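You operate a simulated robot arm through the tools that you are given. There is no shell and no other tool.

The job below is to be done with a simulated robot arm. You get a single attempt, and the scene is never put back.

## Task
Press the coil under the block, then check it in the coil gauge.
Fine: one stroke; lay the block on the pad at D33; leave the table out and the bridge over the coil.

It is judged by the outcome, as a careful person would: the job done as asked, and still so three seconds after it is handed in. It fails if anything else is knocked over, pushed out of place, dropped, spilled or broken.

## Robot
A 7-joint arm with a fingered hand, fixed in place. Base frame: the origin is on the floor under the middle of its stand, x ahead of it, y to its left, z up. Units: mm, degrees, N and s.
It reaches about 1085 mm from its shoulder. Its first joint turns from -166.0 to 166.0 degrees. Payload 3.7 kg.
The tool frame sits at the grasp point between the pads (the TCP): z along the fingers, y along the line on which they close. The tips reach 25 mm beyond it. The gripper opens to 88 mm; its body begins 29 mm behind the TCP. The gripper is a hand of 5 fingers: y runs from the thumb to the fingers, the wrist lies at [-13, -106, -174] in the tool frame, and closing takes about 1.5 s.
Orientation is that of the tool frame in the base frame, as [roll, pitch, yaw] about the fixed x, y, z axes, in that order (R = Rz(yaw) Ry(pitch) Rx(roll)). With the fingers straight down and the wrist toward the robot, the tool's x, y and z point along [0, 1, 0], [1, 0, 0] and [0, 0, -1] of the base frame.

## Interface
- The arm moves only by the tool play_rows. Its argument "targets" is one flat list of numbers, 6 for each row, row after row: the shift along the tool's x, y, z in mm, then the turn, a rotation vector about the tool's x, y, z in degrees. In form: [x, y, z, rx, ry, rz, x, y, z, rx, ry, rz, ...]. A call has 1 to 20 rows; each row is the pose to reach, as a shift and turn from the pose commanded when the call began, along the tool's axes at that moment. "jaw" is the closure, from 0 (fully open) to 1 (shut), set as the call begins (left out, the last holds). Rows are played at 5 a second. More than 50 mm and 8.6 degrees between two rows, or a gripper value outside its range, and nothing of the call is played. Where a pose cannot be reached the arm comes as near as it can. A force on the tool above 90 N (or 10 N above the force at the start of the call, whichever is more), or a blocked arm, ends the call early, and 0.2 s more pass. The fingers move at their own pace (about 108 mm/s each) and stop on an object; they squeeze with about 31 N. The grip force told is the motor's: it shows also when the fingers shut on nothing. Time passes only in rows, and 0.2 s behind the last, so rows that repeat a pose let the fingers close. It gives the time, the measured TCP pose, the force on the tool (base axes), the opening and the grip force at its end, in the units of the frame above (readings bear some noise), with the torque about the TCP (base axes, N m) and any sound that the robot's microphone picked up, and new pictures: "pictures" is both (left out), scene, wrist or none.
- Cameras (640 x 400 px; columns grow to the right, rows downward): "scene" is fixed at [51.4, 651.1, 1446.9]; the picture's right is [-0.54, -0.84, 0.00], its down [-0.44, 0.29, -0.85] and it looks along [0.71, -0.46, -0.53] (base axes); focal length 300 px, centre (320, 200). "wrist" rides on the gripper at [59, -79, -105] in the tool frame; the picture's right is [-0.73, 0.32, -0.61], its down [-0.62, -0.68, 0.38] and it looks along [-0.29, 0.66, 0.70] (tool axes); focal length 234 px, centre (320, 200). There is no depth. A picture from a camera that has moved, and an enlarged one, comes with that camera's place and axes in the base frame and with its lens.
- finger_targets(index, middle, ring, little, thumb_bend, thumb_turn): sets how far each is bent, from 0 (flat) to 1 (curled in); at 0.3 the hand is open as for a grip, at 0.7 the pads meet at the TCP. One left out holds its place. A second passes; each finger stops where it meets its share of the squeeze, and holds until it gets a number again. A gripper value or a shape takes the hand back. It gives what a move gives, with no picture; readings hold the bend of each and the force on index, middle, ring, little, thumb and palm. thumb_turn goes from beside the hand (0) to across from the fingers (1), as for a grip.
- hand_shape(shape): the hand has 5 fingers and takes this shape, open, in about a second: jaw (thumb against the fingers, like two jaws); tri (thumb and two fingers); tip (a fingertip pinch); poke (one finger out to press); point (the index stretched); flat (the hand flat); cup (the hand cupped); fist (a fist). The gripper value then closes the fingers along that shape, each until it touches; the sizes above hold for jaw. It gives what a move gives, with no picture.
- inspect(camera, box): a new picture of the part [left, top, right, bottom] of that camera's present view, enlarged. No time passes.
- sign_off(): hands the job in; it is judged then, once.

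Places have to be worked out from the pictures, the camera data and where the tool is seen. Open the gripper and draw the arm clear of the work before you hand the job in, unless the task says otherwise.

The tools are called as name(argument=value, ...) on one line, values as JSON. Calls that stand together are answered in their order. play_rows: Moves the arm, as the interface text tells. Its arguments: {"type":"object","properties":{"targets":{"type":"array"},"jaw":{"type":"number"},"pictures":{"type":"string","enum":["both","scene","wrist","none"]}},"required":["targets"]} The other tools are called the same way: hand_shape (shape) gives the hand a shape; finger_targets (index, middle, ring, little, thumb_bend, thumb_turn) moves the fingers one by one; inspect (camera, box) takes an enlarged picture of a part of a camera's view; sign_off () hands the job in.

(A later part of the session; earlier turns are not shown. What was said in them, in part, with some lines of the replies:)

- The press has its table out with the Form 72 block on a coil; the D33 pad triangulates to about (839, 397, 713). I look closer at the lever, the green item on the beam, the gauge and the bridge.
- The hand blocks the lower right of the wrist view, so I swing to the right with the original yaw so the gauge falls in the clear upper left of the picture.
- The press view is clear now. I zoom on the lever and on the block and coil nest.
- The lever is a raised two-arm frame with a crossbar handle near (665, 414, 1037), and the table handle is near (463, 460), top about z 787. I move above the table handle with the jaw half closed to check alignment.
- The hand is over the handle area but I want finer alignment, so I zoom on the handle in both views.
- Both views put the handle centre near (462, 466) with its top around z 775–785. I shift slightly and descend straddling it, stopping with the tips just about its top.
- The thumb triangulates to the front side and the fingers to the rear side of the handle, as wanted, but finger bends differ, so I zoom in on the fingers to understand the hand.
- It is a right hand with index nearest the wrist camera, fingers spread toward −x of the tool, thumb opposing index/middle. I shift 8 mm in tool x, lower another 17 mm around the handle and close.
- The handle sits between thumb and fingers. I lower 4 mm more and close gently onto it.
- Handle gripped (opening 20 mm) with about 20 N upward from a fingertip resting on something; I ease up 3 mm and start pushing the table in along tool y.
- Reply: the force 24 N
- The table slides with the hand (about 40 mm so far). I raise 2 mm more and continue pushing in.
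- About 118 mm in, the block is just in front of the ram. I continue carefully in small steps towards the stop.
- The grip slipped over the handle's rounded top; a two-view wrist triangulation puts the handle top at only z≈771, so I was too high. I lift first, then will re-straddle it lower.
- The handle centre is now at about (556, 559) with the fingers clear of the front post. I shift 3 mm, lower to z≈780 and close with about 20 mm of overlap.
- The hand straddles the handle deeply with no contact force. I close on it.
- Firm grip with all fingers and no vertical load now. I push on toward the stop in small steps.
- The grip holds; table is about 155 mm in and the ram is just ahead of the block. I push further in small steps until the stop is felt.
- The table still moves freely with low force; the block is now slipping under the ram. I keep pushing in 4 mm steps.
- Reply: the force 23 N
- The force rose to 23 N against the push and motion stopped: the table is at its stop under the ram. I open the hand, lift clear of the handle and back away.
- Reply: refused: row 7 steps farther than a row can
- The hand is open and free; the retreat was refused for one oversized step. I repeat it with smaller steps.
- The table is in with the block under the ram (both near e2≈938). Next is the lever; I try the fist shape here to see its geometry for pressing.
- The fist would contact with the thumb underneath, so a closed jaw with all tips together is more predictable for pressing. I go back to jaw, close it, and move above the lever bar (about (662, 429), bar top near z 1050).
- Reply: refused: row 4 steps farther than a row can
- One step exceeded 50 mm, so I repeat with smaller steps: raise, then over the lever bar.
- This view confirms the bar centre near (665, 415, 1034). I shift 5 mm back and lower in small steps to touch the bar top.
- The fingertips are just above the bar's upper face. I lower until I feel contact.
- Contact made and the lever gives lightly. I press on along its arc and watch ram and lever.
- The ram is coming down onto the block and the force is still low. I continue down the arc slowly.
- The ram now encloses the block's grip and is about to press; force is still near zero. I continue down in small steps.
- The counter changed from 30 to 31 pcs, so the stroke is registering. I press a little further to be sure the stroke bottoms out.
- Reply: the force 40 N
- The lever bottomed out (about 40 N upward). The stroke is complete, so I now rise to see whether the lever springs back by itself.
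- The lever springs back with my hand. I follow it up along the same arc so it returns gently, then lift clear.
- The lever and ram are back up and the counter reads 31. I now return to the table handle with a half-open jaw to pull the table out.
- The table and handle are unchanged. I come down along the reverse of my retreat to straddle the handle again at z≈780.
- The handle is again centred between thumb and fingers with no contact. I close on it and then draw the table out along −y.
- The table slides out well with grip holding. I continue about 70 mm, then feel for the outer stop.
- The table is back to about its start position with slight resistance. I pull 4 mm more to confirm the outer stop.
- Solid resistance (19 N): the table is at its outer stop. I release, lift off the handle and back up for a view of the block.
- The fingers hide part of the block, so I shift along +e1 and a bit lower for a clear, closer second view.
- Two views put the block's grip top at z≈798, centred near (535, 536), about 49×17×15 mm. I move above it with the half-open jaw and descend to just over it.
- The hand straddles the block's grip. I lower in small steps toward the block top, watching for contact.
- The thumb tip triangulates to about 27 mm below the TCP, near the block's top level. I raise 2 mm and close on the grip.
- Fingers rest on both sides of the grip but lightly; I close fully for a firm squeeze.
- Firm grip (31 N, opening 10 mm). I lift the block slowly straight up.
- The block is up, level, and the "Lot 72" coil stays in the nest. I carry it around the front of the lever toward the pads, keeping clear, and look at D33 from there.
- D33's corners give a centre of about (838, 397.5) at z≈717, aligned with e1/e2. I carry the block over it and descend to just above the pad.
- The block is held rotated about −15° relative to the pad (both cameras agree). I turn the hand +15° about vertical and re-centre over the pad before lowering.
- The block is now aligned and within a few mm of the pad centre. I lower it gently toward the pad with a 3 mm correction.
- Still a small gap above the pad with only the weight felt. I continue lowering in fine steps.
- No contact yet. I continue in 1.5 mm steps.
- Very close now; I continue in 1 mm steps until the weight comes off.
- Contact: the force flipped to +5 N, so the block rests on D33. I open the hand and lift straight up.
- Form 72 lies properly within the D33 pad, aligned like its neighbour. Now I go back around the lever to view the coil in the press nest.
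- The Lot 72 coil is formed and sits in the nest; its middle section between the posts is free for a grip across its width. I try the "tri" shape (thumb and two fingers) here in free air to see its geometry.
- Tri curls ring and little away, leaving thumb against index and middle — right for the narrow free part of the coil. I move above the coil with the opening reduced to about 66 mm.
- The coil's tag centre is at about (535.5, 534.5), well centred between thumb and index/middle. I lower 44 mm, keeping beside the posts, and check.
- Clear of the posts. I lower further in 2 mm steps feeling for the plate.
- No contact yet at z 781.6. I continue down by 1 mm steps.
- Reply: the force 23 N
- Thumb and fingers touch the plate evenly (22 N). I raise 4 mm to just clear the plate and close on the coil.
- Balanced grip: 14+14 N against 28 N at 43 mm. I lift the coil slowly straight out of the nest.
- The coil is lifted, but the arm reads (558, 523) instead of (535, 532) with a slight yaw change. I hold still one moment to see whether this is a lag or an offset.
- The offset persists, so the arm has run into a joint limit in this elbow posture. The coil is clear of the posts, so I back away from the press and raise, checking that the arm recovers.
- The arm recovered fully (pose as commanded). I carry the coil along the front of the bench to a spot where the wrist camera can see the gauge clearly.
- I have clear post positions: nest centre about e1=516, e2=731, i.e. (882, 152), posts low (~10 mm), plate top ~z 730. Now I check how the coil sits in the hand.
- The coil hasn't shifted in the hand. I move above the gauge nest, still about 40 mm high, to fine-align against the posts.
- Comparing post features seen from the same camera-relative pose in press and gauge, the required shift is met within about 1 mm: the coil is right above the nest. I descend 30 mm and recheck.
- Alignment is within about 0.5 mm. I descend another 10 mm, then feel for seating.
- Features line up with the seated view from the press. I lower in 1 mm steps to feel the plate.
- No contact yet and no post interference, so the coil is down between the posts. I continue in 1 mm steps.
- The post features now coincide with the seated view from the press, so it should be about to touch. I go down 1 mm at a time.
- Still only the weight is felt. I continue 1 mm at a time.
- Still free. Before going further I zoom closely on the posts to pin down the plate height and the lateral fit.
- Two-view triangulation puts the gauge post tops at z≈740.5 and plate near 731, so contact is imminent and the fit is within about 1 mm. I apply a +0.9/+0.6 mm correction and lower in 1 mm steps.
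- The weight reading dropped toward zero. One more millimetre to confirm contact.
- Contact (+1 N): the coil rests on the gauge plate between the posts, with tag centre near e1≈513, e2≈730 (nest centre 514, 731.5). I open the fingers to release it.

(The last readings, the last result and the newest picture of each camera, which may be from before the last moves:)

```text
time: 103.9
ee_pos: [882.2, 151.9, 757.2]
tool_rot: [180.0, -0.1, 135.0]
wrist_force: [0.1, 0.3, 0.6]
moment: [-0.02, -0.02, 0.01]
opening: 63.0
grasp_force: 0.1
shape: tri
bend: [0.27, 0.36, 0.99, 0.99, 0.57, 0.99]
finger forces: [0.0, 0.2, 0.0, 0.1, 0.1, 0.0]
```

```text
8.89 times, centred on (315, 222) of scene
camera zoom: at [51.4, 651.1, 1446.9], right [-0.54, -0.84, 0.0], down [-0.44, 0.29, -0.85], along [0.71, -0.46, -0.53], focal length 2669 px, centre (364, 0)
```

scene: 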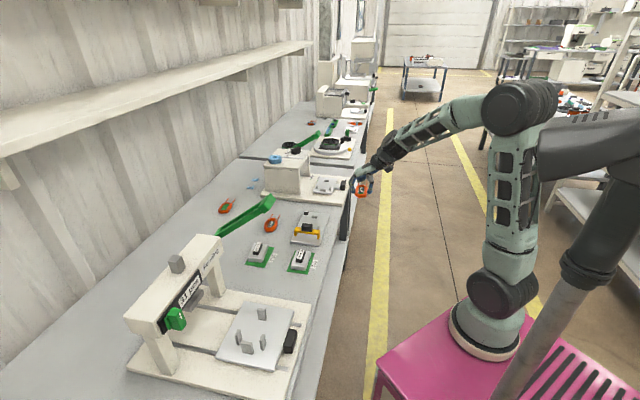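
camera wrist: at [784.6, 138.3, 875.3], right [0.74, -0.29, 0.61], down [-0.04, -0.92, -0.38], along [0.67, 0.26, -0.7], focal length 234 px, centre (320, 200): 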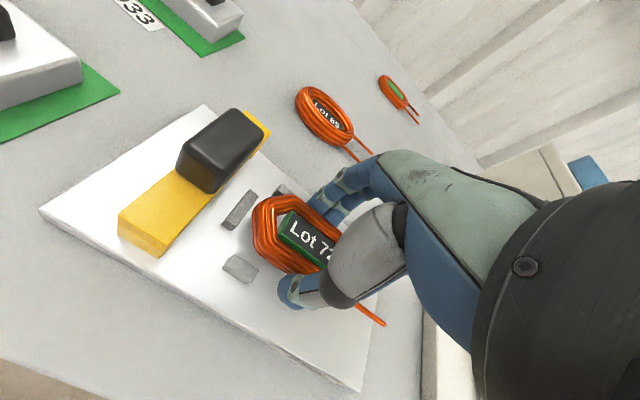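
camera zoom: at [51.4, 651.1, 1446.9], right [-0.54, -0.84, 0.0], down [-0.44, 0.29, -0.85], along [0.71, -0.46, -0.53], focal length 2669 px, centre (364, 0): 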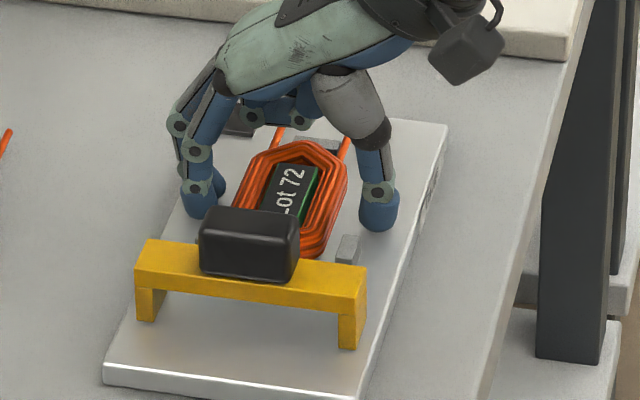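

The coil stays in place. I raise the hand straight up and step back for a view of the coil and the bridge.

play_rows(targets=[0, 0, -8, 0, 0, 0, 0, 0, -20, 0, 0, 0, 0, 0, -40, 0, 0, 0, 0, 0, -70, 0, 0, 0, 0, -20, -105, 0, 0, 0, -15, -55, -125, 0, 0, 0, -30, -95, -130, 0, 0, 0, -45, -135, -130, 0, 0, 0, -59, -175, -130, 0, 0, 0, -59, -175, -130, 0, 0, 0], pictures="wrist")

inspect(camera="wrist", box=[180, 80, 308, 160])

inspect(camera="scene", box=[280, 195, 350, 255])

```text
time: 106.1
ee_pos: [798.6, -11.1, 888.4]
tool_rot: [-179.9, -0.1, 135.0]
wrist_force: [0.3, -0.5, -0.3]
moment: [-0.01, 0.01, 0.03]
opening: 63.0
grasp_force: 0.0
shape: tri
bend: [0.27, 0.36, 0.99, 0.99, 0.57, 0.99]
finger forces: [0.0, 0.1, 0.0, 0.0, 0.1, 0.0]
camera wrist: at [703.3, -24.6, 993.4], right [0.74, -0.29, 0.61], down [-0.04, -0.92, -0.38], along [0.67, 0.26, -0.7], focal length 234 px, centre (320, 200)
```

wrist: 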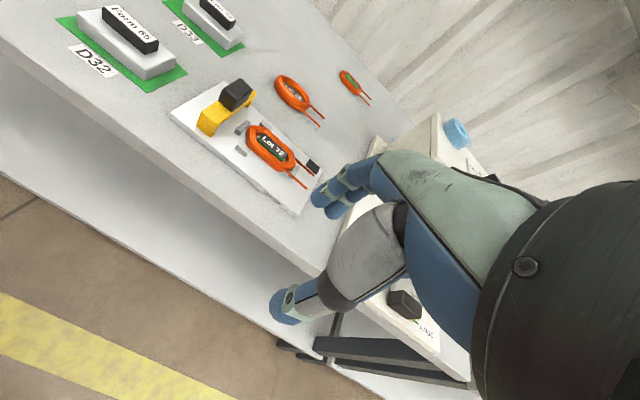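

```text
5.00 times, centred on (244, 120) of wrist
camera zoom: at [703.3, -24.6, 993.4], right [0.74, -0.29, 0.61], down [-0.04, -0.92, -0.38], along [0.67, 0.26, -0.7], focal length 1171 px, centre (700, 600)
```

zoom: 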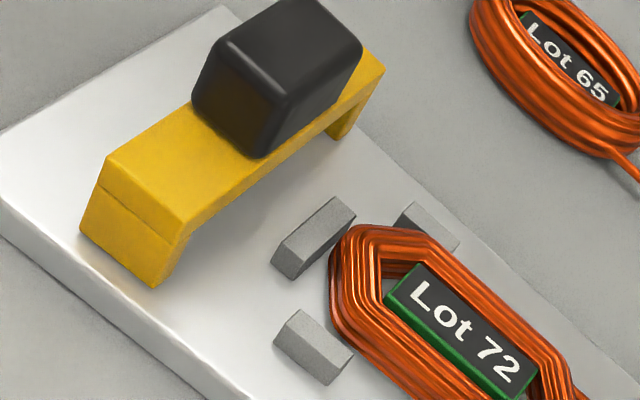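

```text
6.67 times, centred on (315, 225) of scene
camera zoom: at [51.4, 651.1, 1446.9], right [-0.54, -0.84, 0.0], down [-0.44, 0.29, -0.85], along [0.71, -0.46, -0.53], focal length 2002 px, centre (353, 33)
```

zoom: 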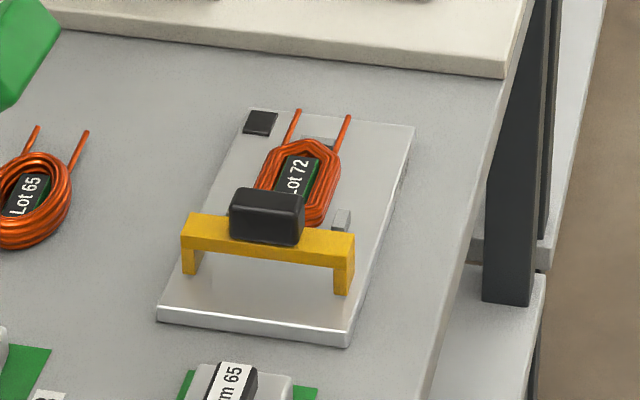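

The coil is well seated in the gauge nest. The bridge's black handle (about 20×38×25 mm) is centred near e1=439, e2=733.5, top z≈783; I move above it with the tri grip open.

play_rows(targets=[27, 35, 0, 0, 0, 0, 54, 70, 0, 0, 0, 0, 81, 105, 0, 0, 0, 0, 108, 140, 0, 0, 0, 0, 136, 174, 5, 0, 0, 0, 136, 174, 35, 0, 0, 0, 136, 174, 55, 0, 0, 0, 136, 174, 55, 0, 0, 0], pictures="wrist")

inspect(camera="wrist", box=[190, 130, 400, 340])

inspect(camera="scene", box=[270, 190, 350, 255])

```text
time: 107.9
ee_pos: [828.8, 206.6, 832.4]
tool_rot: [180.0, -0.1, 135.0]
wrist_force: [0.5, -0.9, 0.2]
moment: [-0.01, 0.03, 0.0]
opening: 63.1
grasp_force: 0.1
shape: tri
bend: [0.27, 0.36, 0.99, 0.99, 0.57, 0.99]
finger forces: [0.1, 0.0, 0.0, 0.0, 0.1, 0.0]
camera wrist: at [731.5, 192.6, 937.2], right [0.74, -0.29, 0.61], down [-0.04, -0.92, -0.38], along [0.67, 0.26, -0.7], focal length 234 px, centre (320, 200)
```

wrist: 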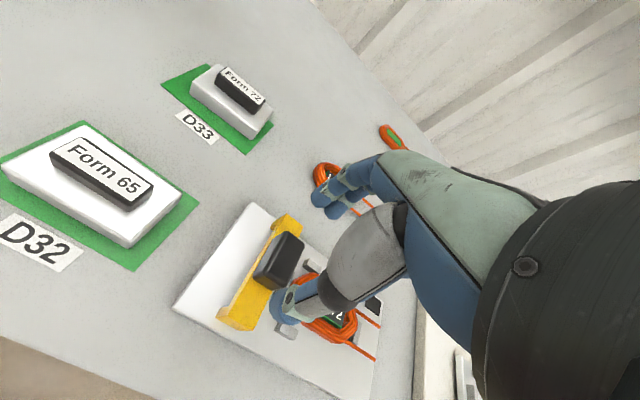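

```text
1.90 times, centred on (295, 235) of wrist
camera zoom: at [731.5, 192.6, 937.2], right [0.74, -0.29, 0.61], down [-0.04, -0.92, -0.38], along [0.67, 0.26, -0.7], focal length 446 px, centre (368, 133)
```

zoom: 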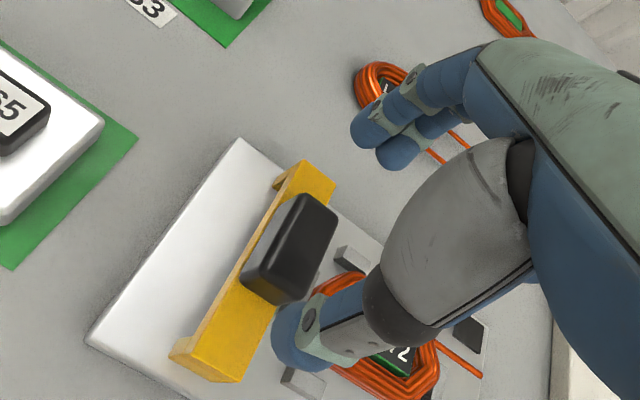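

```text
6.15 times, centred on (310, 222) of scene
camera zoom: at [51.4, 651.1, 1446.9], right [-0.54, -0.84, 0.0], down [-0.44, 0.29, -0.85], along [0.71, -0.46, -0.53], focal length 1848 px, centre (382, 62)
```

zoom: 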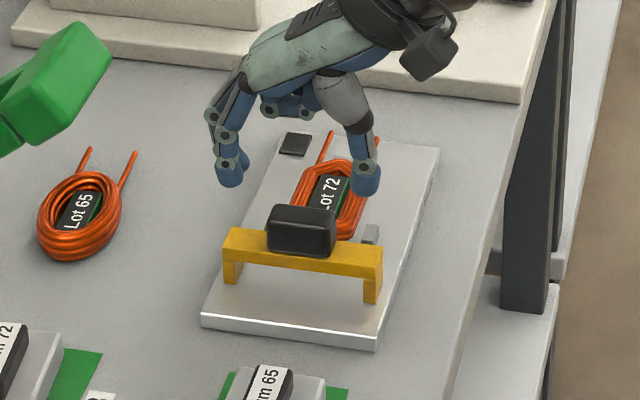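

I zoom in on the handle from this nearer view to confirm its position.

inspect(camera="wrist", box=[240, 215, 320, 345])

```text
3.08 times, centred on (280, 280) of wrist
camera zoom: at [731.5, 192.6, 937.2], right [0.74, -0.29, 0.61], down [-0.04, -0.92, -0.38], along [0.67, 0.26, -0.7], focal length 720 px, centre (443, -46)
```

zoom: 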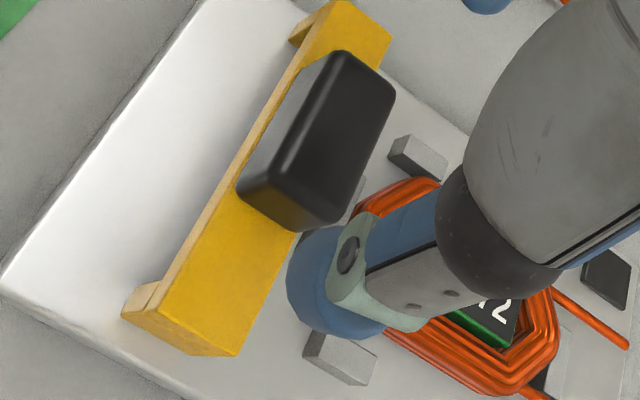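

The handle is confirmed at e1≈439, e2≈733.4. I correct 3 mm in tool x and descend to z≈793 around it.

play_rows(targets=[3.4, 0.5, 8, 0, 0, 0, 3.4, 0.5, 18, 0, 0, 0, 3.4, 0.5, 28, 0, 0, 0, 3.4, 0.5, 36, 0, 0, 0, 3.4, 0.5, 40, 0, 0, 0, 3.4, 0.5, 40, 0, 0, 0], pictures="none")

inspect(camera="wrist", box=[200, 150, 400, 350])

inspect(camera="scene", box=[280, 200, 340, 255])

```text
time: 109.3
ee_pos: [825.4, 207.6, 791.4]
tool_rot: [-180.0, 0.0, 135.0]
wrist_force: [0.7, 0.0, -0.5]
moment: [-0.02, 0.02, 0.01]
opening: 62.8
grasp_force: 0.0
shape: tri
bend: [0.27, 0.36, 0.99, 0.99, 0.57, 0.99]
finger forces: [0.0, 0.1, 0.0, 0.0, 0.1, 0.0]
```

```text
2.00 times, centred on (300, 250) of wrist
camera zoom: at [728.8, 194.9, 897.0], right [0.74, -0.29, 0.61], down [-0.04, -0.92, -0.38], along [0.67, 0.26, -0.7], focal length 468 px, centre (360, 100)
```

zoom: 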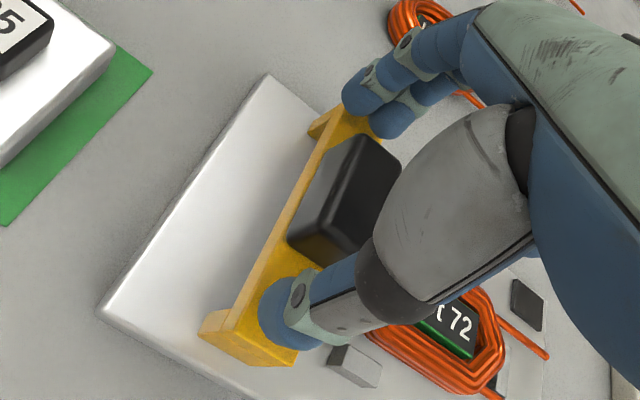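

```text
7.27 times, centred on (310, 228) of scene
camera zoom: at [51.4, 651.1, 1446.9], right [-0.54, -0.84, 0.0], down [-0.44, 0.29, -0.85], along [0.71, -0.46, -0.53], focal length 2184 px, centre (393, 0)
```

zoom: 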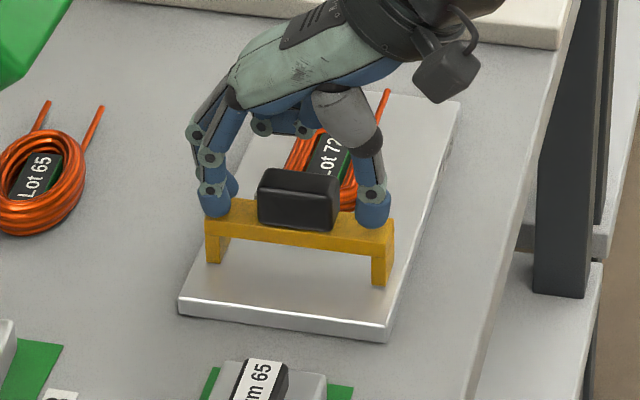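

Thumb and fingers straddle the handle just above the beam with no contact. I close on it.

play_rows(targets=[0, 0, 0, 0, 0, 0, 0, 0, 0, 0, 0, 0, 0, 0, 0, 0, 0, 0, 0, 0, 0, 0, 0, 0, 0, 0, 0, 0, 0, 0], jaw=0.75, pictures="none")

inspect(camera="wrist", box=[200, 150, 400, 350])

inspect(camera="scene", box=[280, 200, 340, 255])

```text
time: 110.5
ee_pos: [825.6, 208.0, 791.6]
tool_rot: [180.0, -0.1, 135.0]
wrist_force: [-2.2, 0.2, -2.0]
moment: [-0.01, 0.01, 0.01]
opening: 33.3
grasp_force: 30.7
shape: tri
bend: [0.74, 0.5, 1.0, 1.0, 0.72, 1.0]
finger forces: [13.6, 13.6, 0.0, 0.0, 28.9, 0.0]
```

```text
2.00 times, centred on (300, 250) of wrist
camera zoom: at [728.7, 194.9, 897.0], right [0.74, -0.29, 0.61], down [-0.04, -0.92, -0.38], along [0.67, 0.26, -0.7], focal length 468 px, centre (360, 100)
```

zoom: 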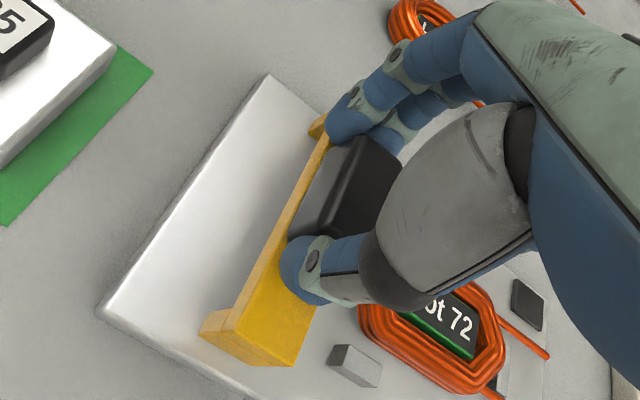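

```text
7.27 times, centred on (310, 228) of scene
camera zoom: at [51.4, 651.1, 1446.9], right [-0.54, -0.84, 0.0], down [-0.44, 0.29, -0.85], along [0.71, -0.46, -0.53], focal length 2184 px, centre (393, 0)
```

zoom: 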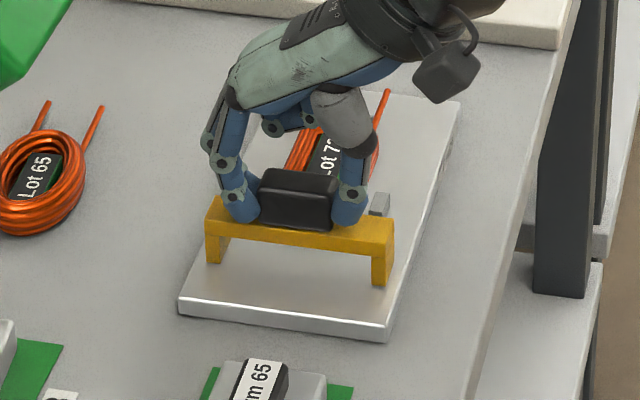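

Firm, balanced grip (33 mm) and the bridge has not moved. I lift it a few mm to check it comes free of the plate.

play_rows(targets=[0, 0, -2, 0, 0, 0, 0, 0, -5, 0, 0, 0, 0, 0, -9, 0, 0, 0, 0, 0, -9, 0, 0, 0], pictures="none")

inspect(camera="scene", box=[280, 200, 340, 255])

```text
time: 111.5
ee_pos: [825.1, 207.0, 800.2]
tool_rot: [-179.8, -0.2, 135.0]
wrist_force: [-7.8, -7.4, -32.7]
moment: [-0.02, 0.14, 0.1]
opening: 27.4
grasp_force: 31.2
shape: tri
bend: [0.75, 0.51, 1.0, 1.0, 0.72, 1.0]
finger forces: [8.6, 12.9, 0.0, 0.1, 27.6, 0.0]
```

```text
7.27 times, centred on (310, 228) of scene
camera zoom: at [51.4, 651.1, 1446.9], right [-0.54, -0.84, 0.0], down [-0.44, 0.29, -0.85], along [0.71, -0.46, -0.53], focal length 2184 px, centre (393, 0)
```

zoom: 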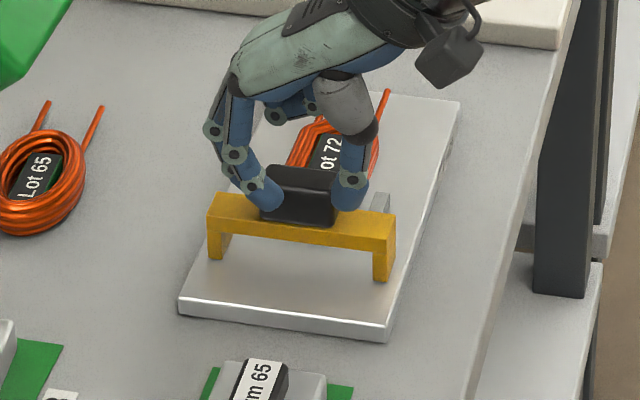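

Pulling up meets 33 N: the bridge is captive on the plate, so it must slide rather than lift. I go back down at once to relax the pull.

play_rows(targets=[0, 0, 4, 0, 0, 0, 0, 0, 9, 0, 0, 0, 0, 0, 9, 0, 0, 0, 0, 0, 9, 0, 0, 0], pictures="none")

inspect(camera="scene", box=[280, 200, 340, 255])

inspect(camera="wrist", box=[200, 150, 400, 350])

```text
time: 112.5
ee_pos: [824.2, 209.2, 794.2]
tool_rot: [179.7, 0.1, 134.9]
wrist_force: [-7.6, -8.3, 18.8]
moment: [-0.31, 0.22, -0.02]
opening: 31.2
grasp_force: 31.4
shape: tri
bend: [0.76, 0.51, 1.0, 1.0, 0.72, 1.0]
finger forces: [8.5, 16.3, 0.1, 0.0, 33.2, 0.0]
```

```text
7.27 times, centred on (310, 228) of scene
camera zoom: at [51.4, 651.1, 1446.9], right [-0.54, -0.84, 0.0], down [-0.44, 0.29, -0.85], along [0.71, -0.46, -0.53], focal length 2184 px, centre (393, 0)
```

zoom: 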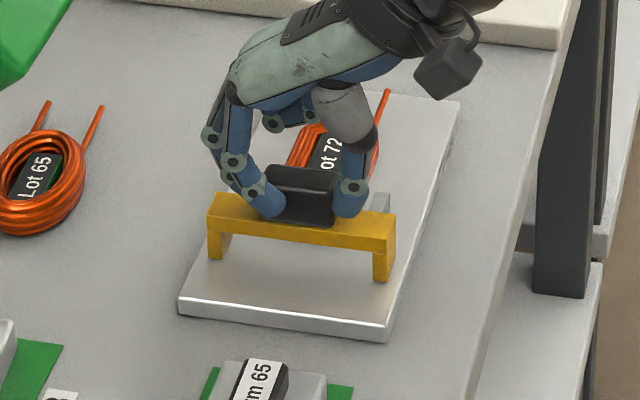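

```text
2.00 times, centred on (300, 250) of wrist
camera zoom: at [727.8, 194.8, 899.5], right [0.74, -0.29, 0.61], down [-0.04, -0.92, -0.39], along [0.67, 0.26, -0.69], focal length 468 px, centre (360, 100)
```

zoom: 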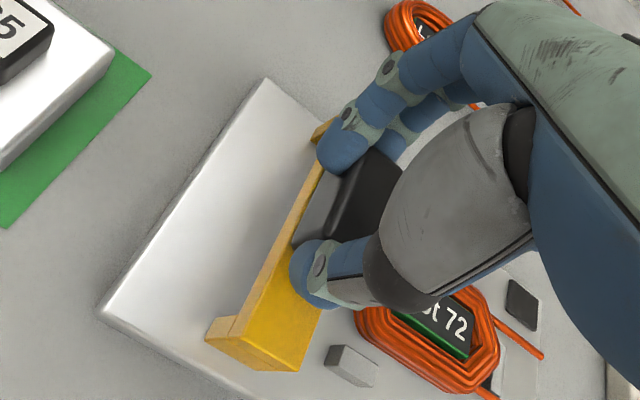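

The fingers slipped on the handle and forces are uneven. I open to release everything and look at how the bridge sits.

play_rows(targets=[0, 0, -1, 0, 0, 0, 0, 0, -2, 0, 0, 0, 0, 0, -2, 0, 0, 0, 0, 0, -2, 0, 0, 0], jaw=0.28, pictures="none")

inspect(camera="scene", box=[280, 200, 340, 255])

inspect(camera="wrist", box=[200, 150, 400, 350])

```text
time: 113.5
ee_pos: [824.9, 208.6, 794.8]
tool_rot: [180.0, -0.1, 135.0]
wrist_force: [-0.3, -0.2, 1.0]
moment: [-0.02, -0.02, -0.01]
opening: 62.8
grasp_force: 0.0
shape: tri
bend: [0.27, 0.37, 0.99, 0.99, 0.57, 0.99]
finger forces: [0.0, 0.0, 0.1, 0.1, 0.1, 0.0]
```

```text
7.27 times, centred on (310, 228) of scene
camera zoom: at [51.4, 651.1, 1446.9], right [-0.54, -0.84, 0.0], down [-0.44, 0.29, -0.85], along [0.71, -0.46, -0.53], focal length 2184 px, centre (393, 0)
```

zoom: 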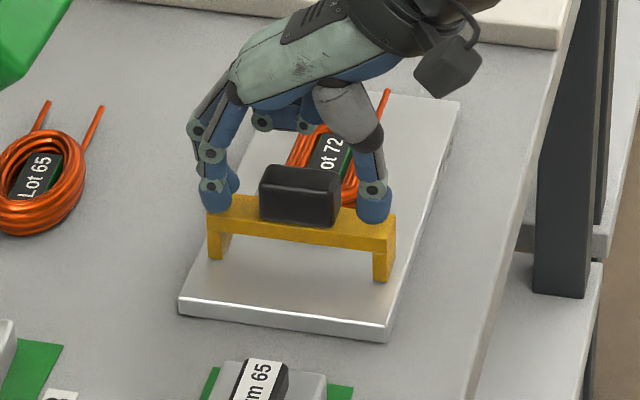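

```text
2.00 times, centred on (300, 250) of wrist
camera zoom: at [728.1, 194.7, 900.1], right [0.74, -0.29, 0.61], down [-0.04, -0.92, -0.38], along [0.67, 0.26, -0.7], focal length 468 px, centre (360, 100)
```

zoom: 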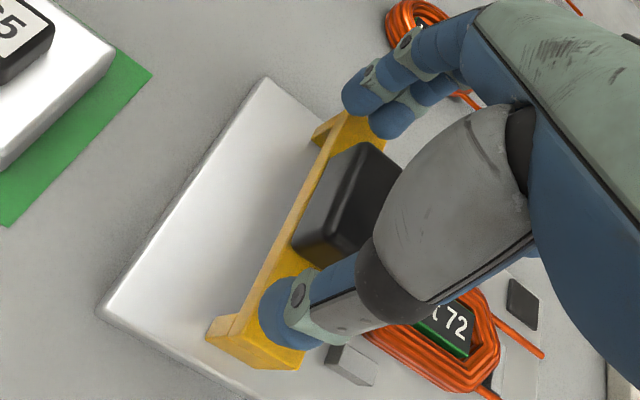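

The bridge slid about 2.7 mm toward the coil and stayed flat: it is a slide along e1. I re-centre on the handle, go slightly deeper, and grip again to slide it over the coil.

play_rows(targets=[-3.2, 0, 2, 0, 0, 0, -3.2, 0, 5, 0, 0, 0, -3.2, 0, 5, 0, 0, 0], pictures="none")

play_rows(targets=[0, 0, 0, 0, 0, 0, 0, 0, 0, 0, 0, 0, 0, 0, 0, 0, 0, 0, 0, 0, 0, 0, 0, 0, 0, 0, 0, 0, 0, 0], jaw=0.75, pictures="none")

inspect(camera="scene", box=[280, 200, 340, 255])

inspect(camera="wrist", box=[200, 150, 400, 350])

```text
time: 114.3
ee_pos: [827.0, 206.2, 789.5]
tool_rot: [-179.9, -0.1, 135.0]
wrist_force: [1.1, -0.1, 0.1]
moment: [0.0, -0.01, -0.01]
opening: 62.7
grasp_force: 0.1
shape: tri
bend: [0.27, 0.37, 0.99, 0.99, 0.57, 0.99]
finger forces: [0.0, 0.0, 0.1, 0.0, 0.0, 0.0]
```

```text
time: 115.5
ee_pos: [827.0, 205.7, 789.3]
tool_rot: [179.9, -0.2, 135.0]
wrist_force: [-6.6, -5.3, -3.3]
moment: [-0.12, 0.12, 0.05]
opening: 30.7
grasp_force: 30.9
shape: tri
bend: [0.75, 0.5, 1.0, 1.0, 0.72, 1.0]
finger forces: [9.2, 15.8, 0.1, 0.0, 30.3, 0.0]
```

```text
7.27 times, centred on (310, 228) of scene
camera zoom: at [51.4, 651.1, 1446.9], right [-0.54, -0.84, 0.0], down [-0.44, 0.29, -0.85], along [0.71, -0.46, -0.53], focal length 2184 px, centre (393, 0)
```

zoom: 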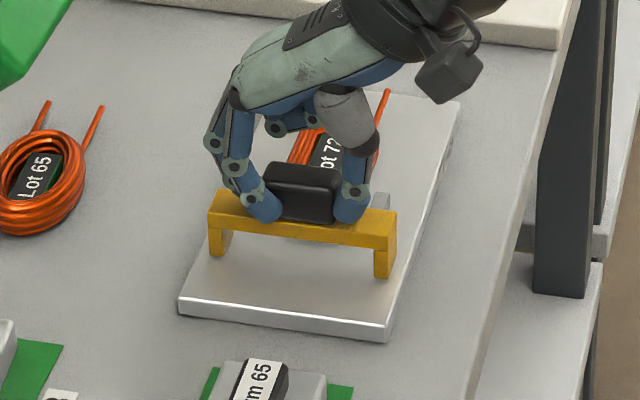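

```text
2.00 times, centred on (300, 250) of wrist
camera zoom: at [730.5, 192.3, 894.8], right [0.74, -0.29, 0.61], down [-0.04, -0.92, -0.38], along [0.67, 0.26, -0.7], focal length 468 px, centre (360, 100)
```

zoom: 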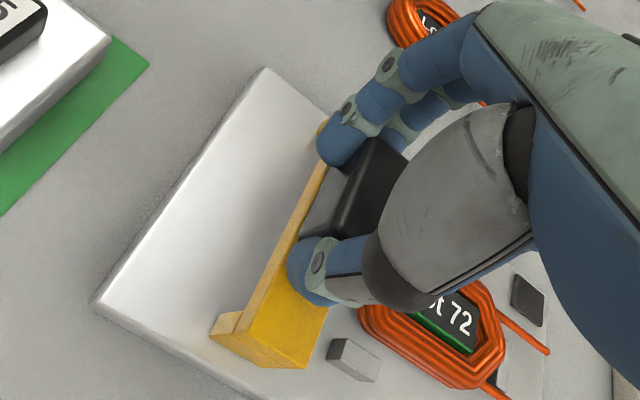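

The grip holds the handle; I now slide the bridge along +e1 toward the coil in small steps.

play_rows(targets=[-4, 0, 0, 0, 0, 0, -8, 0, 0, 0, 0, 0, -13, 0, 0, 0, 0, 0, -18, 0, 0, 0, 0, 0, -23, 0, 0, 0, 0, 0, -23, 0, 0, 0, 0, 0], pictures="none")

inspect(camera="scene", box=[280, 200, 340, 255])

inspect(camera="wrist", box=[200, 150, 400, 350])

```text
time: 116.9
ee_pos: [843.6, 189.2, 790.5]
tool_rot: [180.0, 0.0, 135.0]
wrist_force: [-5.0, -6.3, -0.4]
moment: [-0.14, 0.14, 0.06]
opening: 30.5
grasp_force: 31.2
shape: tri
bend: [0.75, 0.5, 1.0, 1.0, 0.72, 1.0]
finger forces: [8.5, 16.4, 0.1, 0.0, 31.2, 0.0]
```

```text
7.27 times, centred on (310, 228) of scene
camera zoom: at [51.4, 651.1, 1446.9], right [-0.54, -0.84, 0.0], down [-0.44, 0.29, -0.85], along [0.71, -0.46, -0.53], focal length 2184 px, centre (393, 0)
```

zoom: 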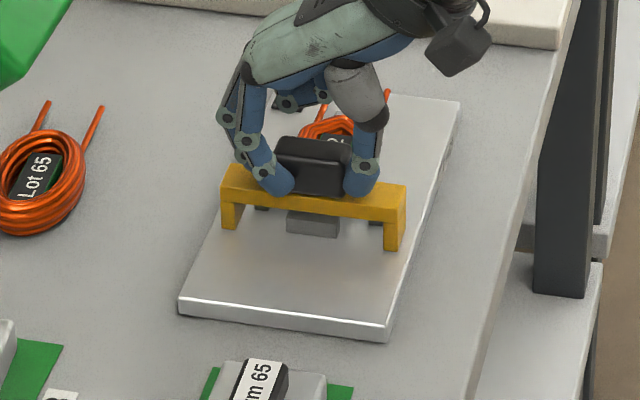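

```text
2.00 times, centred on (300, 250) of wrist
camera zoom: at [746.6, 176.2, 894.5], right [0.74, -0.29, 0.61], down [-0.04, -0.92, -0.38], along [0.67, 0.26, -0.7], focal length 468 px, centre (360, 100)
```

zoom: 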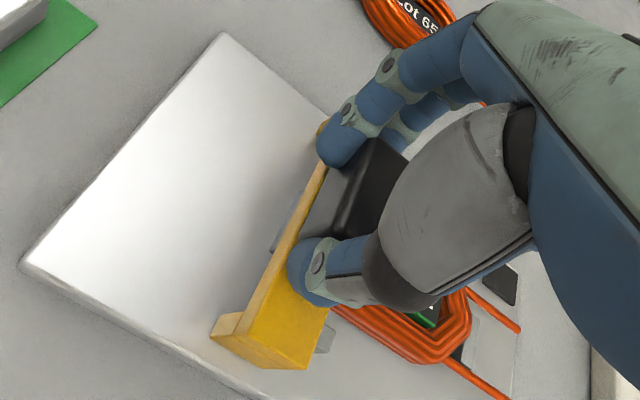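

The bridge slides smoothly over the left post. I continue toward the coil, checking that it passes over it.

play_rows(targets=[-4, 0, 0, 0, 0, 0, -8, 0, 0, 0, 0, 0, -12, 0, 0, 0, 0, 0, -16, 0, 0, 0, 0, 0, -16, 0, 0, 0, 0, 0], pictures="none")

inspect(camera="scene", box=[280, 195, 340, 250])

inspect(camera="wrist", box=[200, 150, 400, 350])

```text
time: 118.1
ee_pos: [855.6, 177.9, 789.5]
tool_rot: [180.0, 0.0, 135.0]
wrist_force: [-7.8, -9.4, 4.6]
moment: [-0.21, 0.12, 0.01]
opening: 30.5
grasp_force: 31.3
shape: tri
bend: [0.75, 0.5, 1.0, 1.0, 0.72, 1.0]
finger forces: [8.2, 15.2, 0.0, 0.0, 33.2, 0.1]
```

```text
7.27 times, centred on (310, 222) of scene
camera zoom: at [51.4, 651.1, 1446.9], right [-0.54, -0.84, 0.0], down [-0.44, 0.29, -0.85], along [0.71, -0.46, -0.53], focal length 2184 px, centre (393, 36)
```

zoom: 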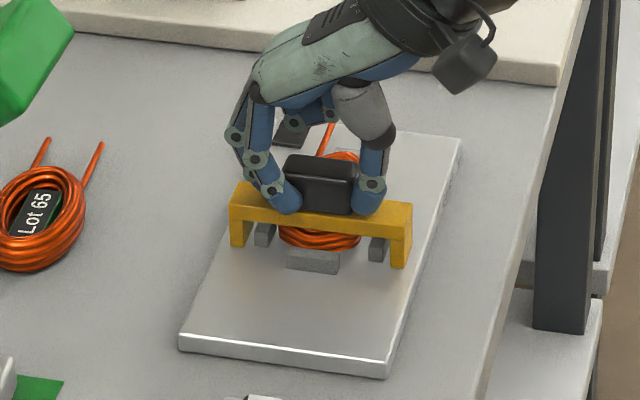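

```text
2.00 times, centred on (300, 250) of wrist
camera zoom: at [758.7, 164.6, 894.1], right [0.74, -0.29, 0.61], down [-0.04, -0.92, -0.38], along [0.67, 0.26, -0.7], focal length 468 px, centre (360, 100)
```

zoom: 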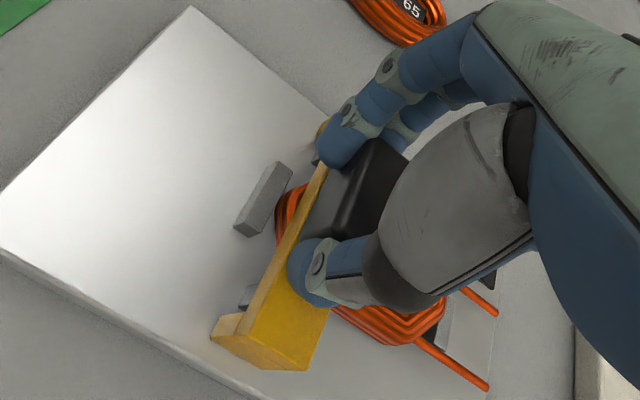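

The coil passes under the bridge freely. I slide on about 28 mm more to the coil's middle.

play_rows(targets=[-4, 0, 0, 0, 0, 0, -8, 0, 0, 0, 0, 0, -12, 0, 0, 0, 0, 0, -16, 0, 0, 0, 0, 0, -20, 0, 0, 0, 0, 0, -20, 0, 0, 0, 0, 0], pictures="none")

inspect(camera="scene", box=[280, 195, 340, 250])

inspect(camera="wrist", box=[200, 150, 400, 350])

```text
time: 119.5
ee_pos: [869.5, 163.8, 789.6]
tool_rot: [-180.0, -0.1, 135.0]
wrist_force: [-7.0, -6.3, 1.0]
moment: [-0.18, 0.15, 0.04]
opening: 30.2
grasp_force: 31.2
shape: tri
bend: [0.75, 0.5, 1.0, 1.0, 0.72, 1.0]
finger forces: [9.2, 16.0, 0.0, 0.0, 31.8, 0.0]
```

```text
7.27 times, centred on (310, 222) of scene
camera zoom: at [51.4, 651.1, 1446.9], right [-0.54, -0.84, 0.0], down [-0.44, 0.29, -0.85], along [0.71, -0.46, -0.53], focal length 2184 px, centre (393, 36)
```

zoom: 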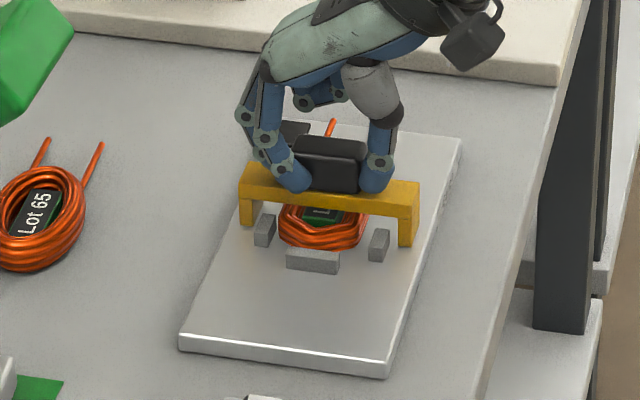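

```text
2.00 times, centred on (300, 250) of wrist
camera zoom: at [772.3, 150.7, 894.4], right [0.74, -0.29, 0.61], down [-0.04, -0.92, -0.38], along [0.67, 0.26, -0.7], focal length 468 px, centre (360, 100)
```

zoom: 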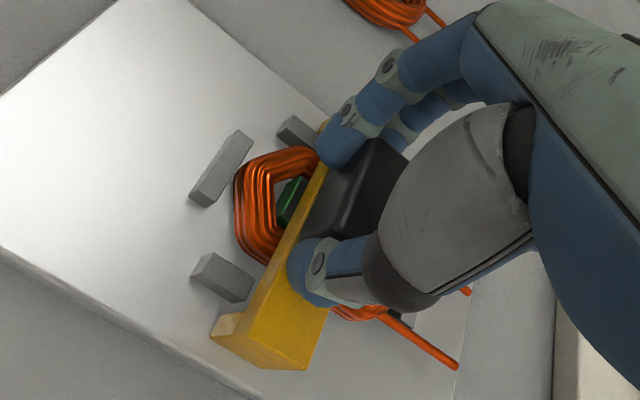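

The bridge is now at about e1≈501; the coil's middle is ≈513. I slide 12 mm more to centre it.

play_rows(targets=[-4, 0, 0, 0, 0, 0, -8, 0, 0, 0, 0, 0, -12, 0, 0, 0, 0, 0, -12, 0, 0, 0, 0, 0], pictures="none")

inspect(camera="scene", box=[280, 195, 340, 250])

inspect(camera="wrist", box=[200, 150, 400, 350])

```text
time: 120.5
ee_pos: [876.9, 156.9, 789.3]
tool_rot: [180.0, -0.1, 135.1]
wrist_force: [-15.7, -0.1, 1.1]
moment: [-0.08, 0.32, 0.18]
opening: 30.6
grasp_force: 30.6
shape: tri
bend: [0.75, 0.5, 1.0, 1.0, 0.72, 1.0]
finger forces: [15.6, 15.3, 0.1, 0.0, 32.1, 0.0]
```

```text
7.27 times, centred on (310, 222) of scene
camera zoom: at [51.4, 651.1, 1446.9], right [-0.54, -0.84, 0.0], down [-0.44, 0.29, -0.85], along [0.71, -0.46, -0.53], focal length 2184 px, centre (393, 36)
```

zoom: 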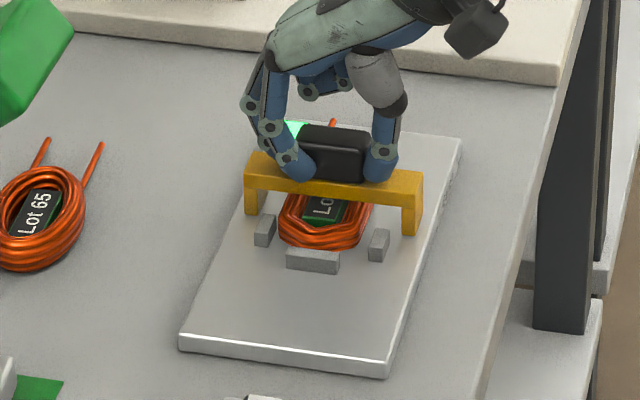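

```text
2.00 times, centred on (300, 250) of wrist
camera zoom: at [779.9, 143.2, 894.5], right [0.74, -0.28, 0.61], down [-0.04, -0.92, -0.38], along [0.67, 0.26, -0.7], focal length 468 px, centre (360, 100)
```

zoom: 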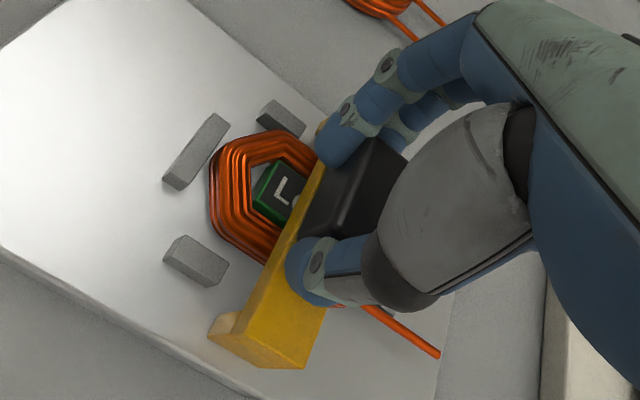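

The bridge hit its stop (about 11 N) and the gauge's indicator in the corner has lit green: the coil passes. I ease off and open the fingers.

play_rows(targets=[1, 0, 0, 0, 0, 0, 1, 0, 0, 0, 0, 0, 1, 0, 0, 0, 0, 0, 1, 0, 0, 0, 0, 0, 1, 0, 0, 0, 0, 0], jaw=0.25, pictures="none")

inspect(camera="scene", box=[280, 195, 340, 250])

inspect(camera="wrist", box=[200, 150, 400, 350])

```text
time: 121.7
ee_pos: [876.6, 156.3, 788.0]
tool_rot: [180.0, -0.1, 135.1]
wrist_force: [0.0, -0.4, -0.7]
moment: [-0.01, -0.05, 0.03]
opening: 65.6
grasp_force: 0.1
shape: tri
bend: [0.27, 0.36, 0.99, 0.99, 0.54, 0.99]
finger forces: [0.0, 0.0, 0.0, 0.1, 0.0, 0.1]
```

```text
7.27 times, centred on (310, 222) of scene
camera zoom: at [51.4, 651.1, 1446.9], right [-0.54, -0.84, 0.0], down [-0.44, 0.29, -0.85], along [0.71, -0.46, -0.53], focal length 2184 px, centre (393, 36)
```

zoom: 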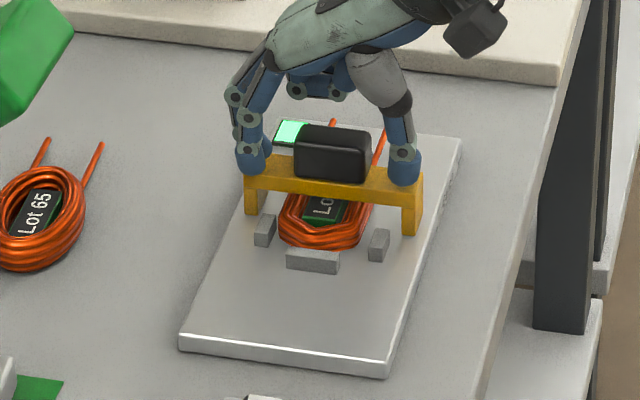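

```text
2.00 times, centred on (300, 250) of wrist
camera zoom: at [780.5, 143.3, 894.6], right [0.74, -0.29, 0.61], down [-0.04, -0.92, -0.38], along [0.67, 0.26, -0.7], focal length 468 px, centre (360, 100)
```

zoom: 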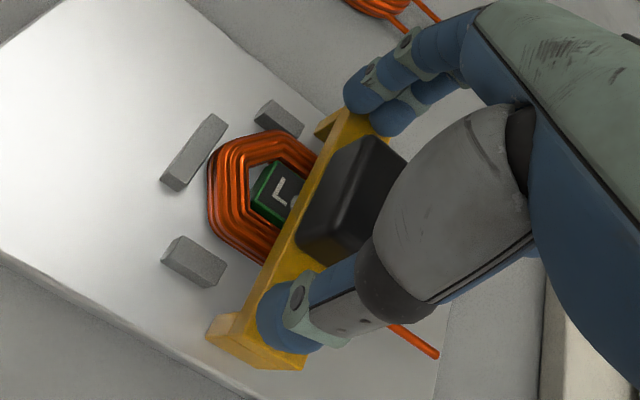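

Released cleanly with the lamp still green and the bridge over the coil. I lift straight up and draw the arm clear.

play_rows(targets=[0, 0, -8, 0, 0, 0, 0, 0, -18, 0, 0, 0, 0, 0, -32, 0, 0, 0, 0, 0, -55, 0, 0, 0, 0, -10, -90, 0, 0, 0, 0, -40, -120, 0, 0, 0, -10, -80, -135, 0, 0, 0, -20, -120, -145, 0, 0, 0, -30, -160, -150, 0, 0, 0, -40, -200, -160, 0, 0, 0, -40, -200, -160, 0, 0, 0], pictures="both")

inspect(camera="scene", box=[280, 195, 340, 250])

inspect(camera="scene", box=[120, 220, 330, 390])

inspect(camera="wrist", box=[160, 60, 340, 180])

```text
time: 124.1
ee_pos: [762.5, -15.1, 948.4]
tool_rot: [179.9, -0.1, 134.9]
wrist_force: [-0.2, -0.2, -0.1]
moment: [0.0, -0.03, -0.01]
opening: 65.7
grasp_force: 0.0
shape: tri
bend: [0.27, 0.36, 0.99, 0.99, 0.54, 0.99]
finger forces: [0.0, 0.0, 0.1, 0.0, 0.1, 0.0]
camera wrist: at [666.4, -28.2, 1054.2], right [0.74, -0.29, 0.61], down [-0.04, -0.92, -0.38], along [0.67, 0.26, -0.7], focal length 234 px, centre (320, 200)
```

scene: 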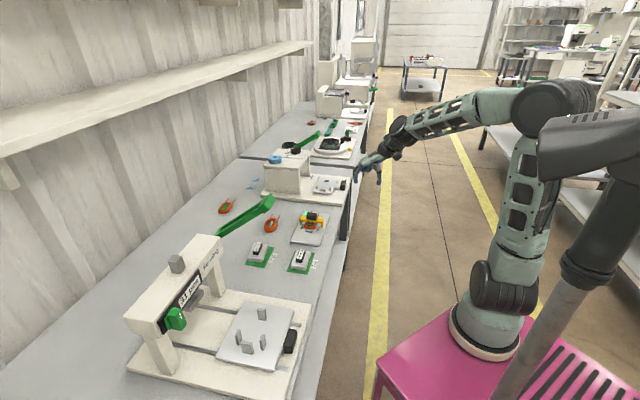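
wrist: 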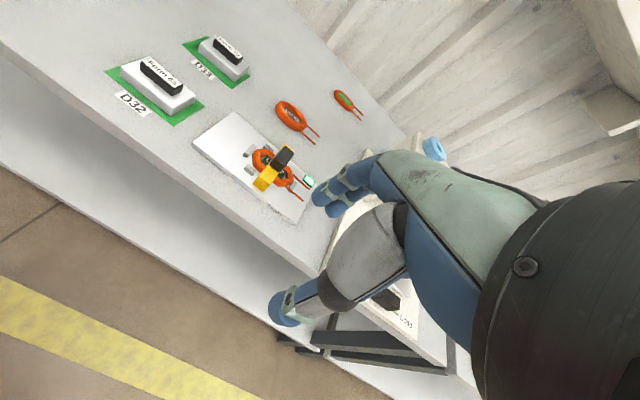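

```text
7.27 times, centred on (310, 222) of scene
camera zoom: at [51.4, 651.1, 1446.9], right [-0.54, -0.84, 0.0], down [-0.44, 0.29, -0.85], along [0.71, -0.46, -0.53], focal length 2184 px, centre (393, 36)
```

zoom: 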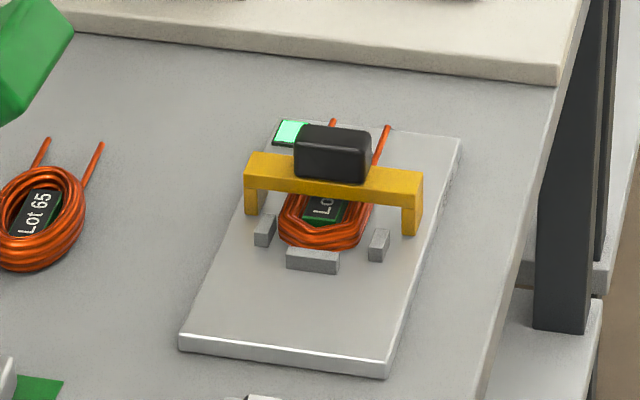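

```text
2.35 times, centred on (225, 305) of scene
camera zoom: at [51.4, 651.1, 1446.9], right [-0.54, -0.84, 0.0], down [-0.44, 0.29, -0.85], along [0.71, -0.46, -0.53], focal length 707 px, centre (544, -47)
```

zoom: 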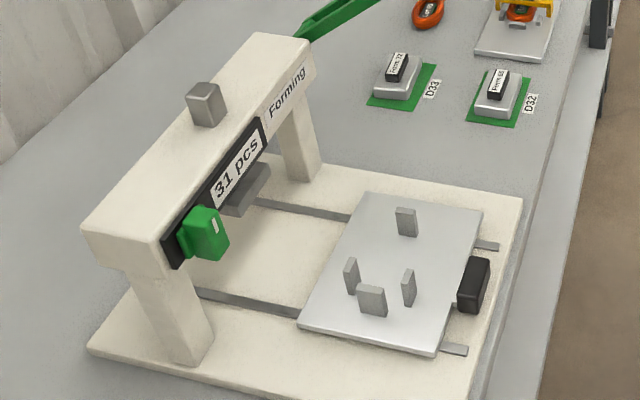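

```text
3.33 times, centred on (250, 120) of wrist
camera zoom: at [666.4, -28.2, 1054.2], right [0.74, -0.29, 0.61], down [-0.04, -0.92, -0.38], along [0.67, 0.26, -0.7], focal length 781 px, centre (553, 467)
```

zoom: 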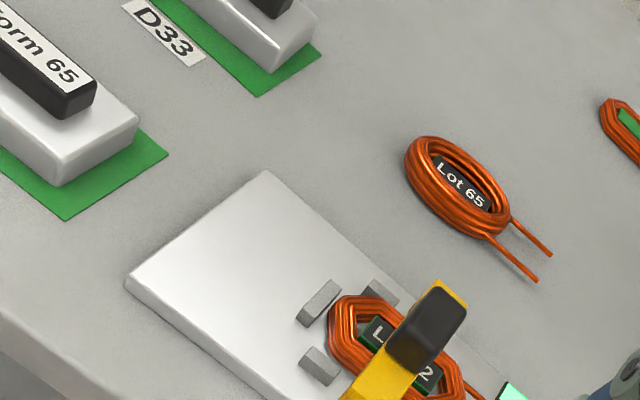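

The lamp is green, the bridge is over the coil, the table is out and the lever up. I check the block's placement on D33 closely.

inspect(camera="scene", box=[235, 230, 325, 280])

inspect(camera="wrist", box=[90, 20, 270, 130])

```text
7.11 times, centred on (280, 255) of scene
camera zoom: at [51.4, 651.1, 1446.9], right [-0.54, -0.84, 0.0], down [-0.44, 0.29, -0.85], along [0.71, -0.46, -0.53], focal length 2136 px, centre (604, -191)
```

zoom: 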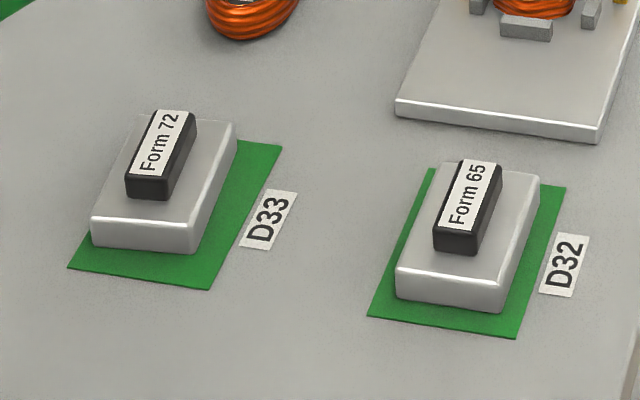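

```text
3.56 times, centred on (180, 75) of wrist
camera zoom: at [666.4, -28.2, 1054.2], right [0.74, -0.29, 0.61], down [-0.04, -0.92, -0.38], along [0.67, 0.26, -0.7], focal length 833 px, centre (818, 644)
```

zoom: 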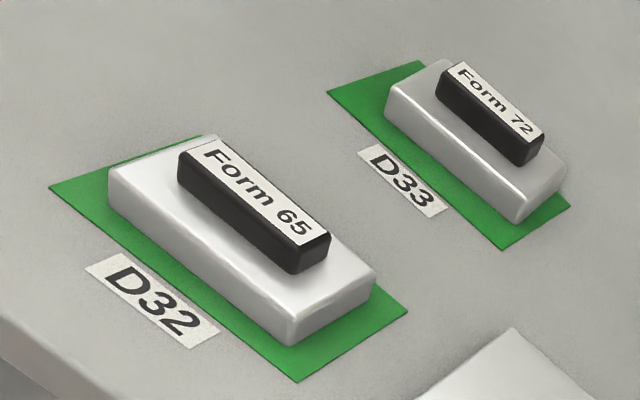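

The block lies fully within the D33 pad, straight. I open the hand fully and withdraw the arm farther from the bench.

hand_shape(shape="jaw")

play_rows(targets=[0, -30, -20, 0, 0, 0, 0, -65, -40, 0, 0, 0, 0, -100, -60, 0, 0, 0, 0, -135, -80, 0, 0, 0, 0, -170, -100, 0, 0, 0, 0, -170, -100, 0, 0, 0], jaw=0, pictures="both")

inspect(camera="scene", box=[120, 150, 360, 390])

inspect(camera="scene", box=[285, 195, 335, 245])

```text
time: 125.0
ee_pos: [762.5, -14.1, 949.7]
tool_rot: [179.9, -0.2, 135.1]
wrist_force: [-0.4, -1.1, 0.0]
moment: [0.03, 0.03, 0.03]
opening: 87.7
grasp_force: 0.2
shape: jaw
bend: [0.3, 0.3, 0.3, 0.3, 0.3, 0.98]
finger forces: [0.1, 0.0, 0.0, 0.0, 0.0, 0.0]
```

```text
time: 126.4
ee_pos: [644.0, -134.7, 1050.4]
tool_rot: [180.0, 0.0, 135.0]
wrist_force: [0.8, 0.2, -0.6]
moment: [-0.01, 0.03, 0.0]
opening: 87.7
grasp_force: 0.1
shape: jaw
bend: [0.3, 0.3, 0.3, 0.3, 0.3, 0.98]
finger forces: [0.0, 0.1, 0.0, 0.0, 0.0, 0.0]
camera wrist: at [547.7, -148.2, 1155.5], right [0.74, -0.29, 0.61], down [-0.04, -0.92, -0.38], along [0.67, 0.26, -0.7], focal length 234 px, centre (320, 200)
```

scene: 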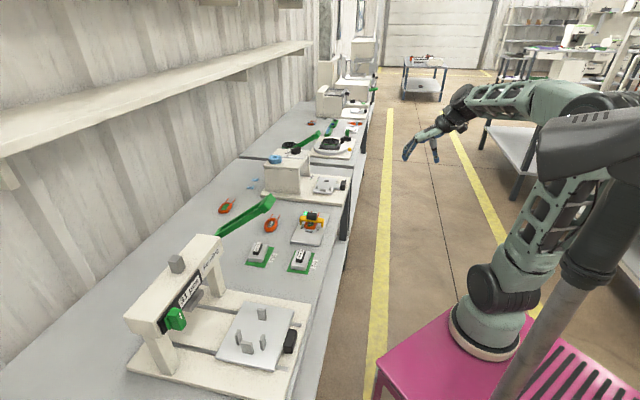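
wrist: 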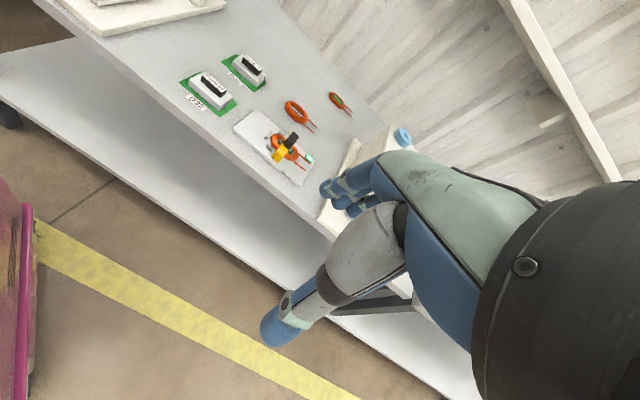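

```text
1.67 times, centred on (240, 270) of scene
camera zoom: at [51.4, 651.1, 1446.9], right [-0.54, -0.84, 0.0], down [-0.44, 0.29, -0.85], along [0.71, -0.46, -0.53], focal length 500 px, centre (453, 83)
```

zoom: 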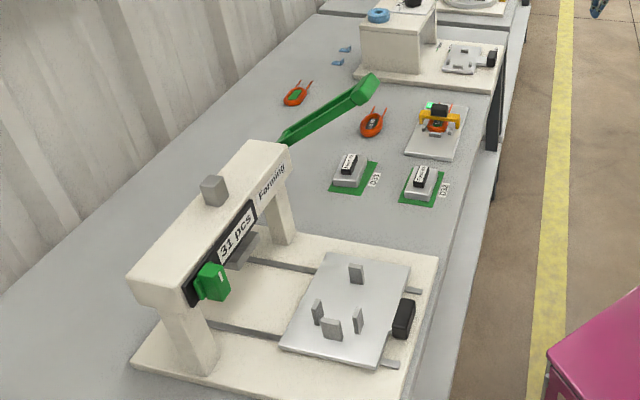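

```text
8.00 times, centred on (310, 220) of scene
camera zoom: at [51.4, 651.1, 1446.9], right [-0.54, -0.84, 0.0], down [-0.44, 0.29, -0.85], along [0.71, -0.46, -0.53], focal length 2402 px, centre (400, 40)
```

zoom: 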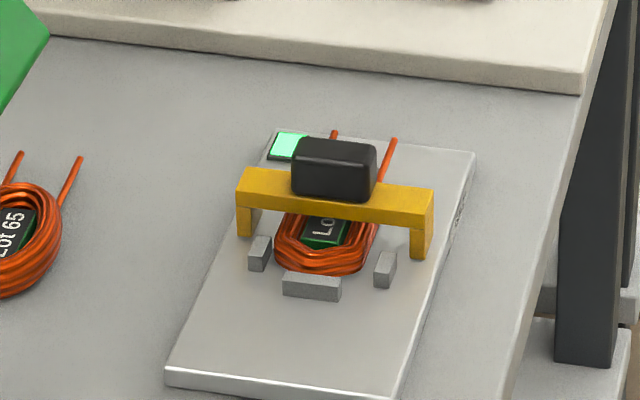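

Everything is in its final state: one stroke counted (31 pcs), table out, Form 72 on D33, and Lot 72 in the gauge under the bridge with a green lamp. The arm is clear and open, so I hand the job in.

sign_off()

```text
The job is handed in.
```

The Lot 72 coil was pressed in one stroke. It then passed the gauge, whose lamp turned green with the bridge over the coil. The job is handed in.

- **Press:** The counter went from 30 to 31 pcs. The lever and ram are back up, and the empty table is out against its stop.
- **Block:** Form 72 lies straight on the pad at D33, about 5 mm toward the back of centre but fully on the pad.
- **Gauge:** The coil sits between the four posts. The bridge was slid to its stop over it. I first tried to lift the bridge and it resisted, moving only about 3 mm sideways. It slides rather than lifts, and I saw no damage.
- **Slip:** The hand slipped off the table handle once while pushing the table in. I gripped it again lower down, and nothing else was disturbed.

The hand is open and the arm is clear of the bench.
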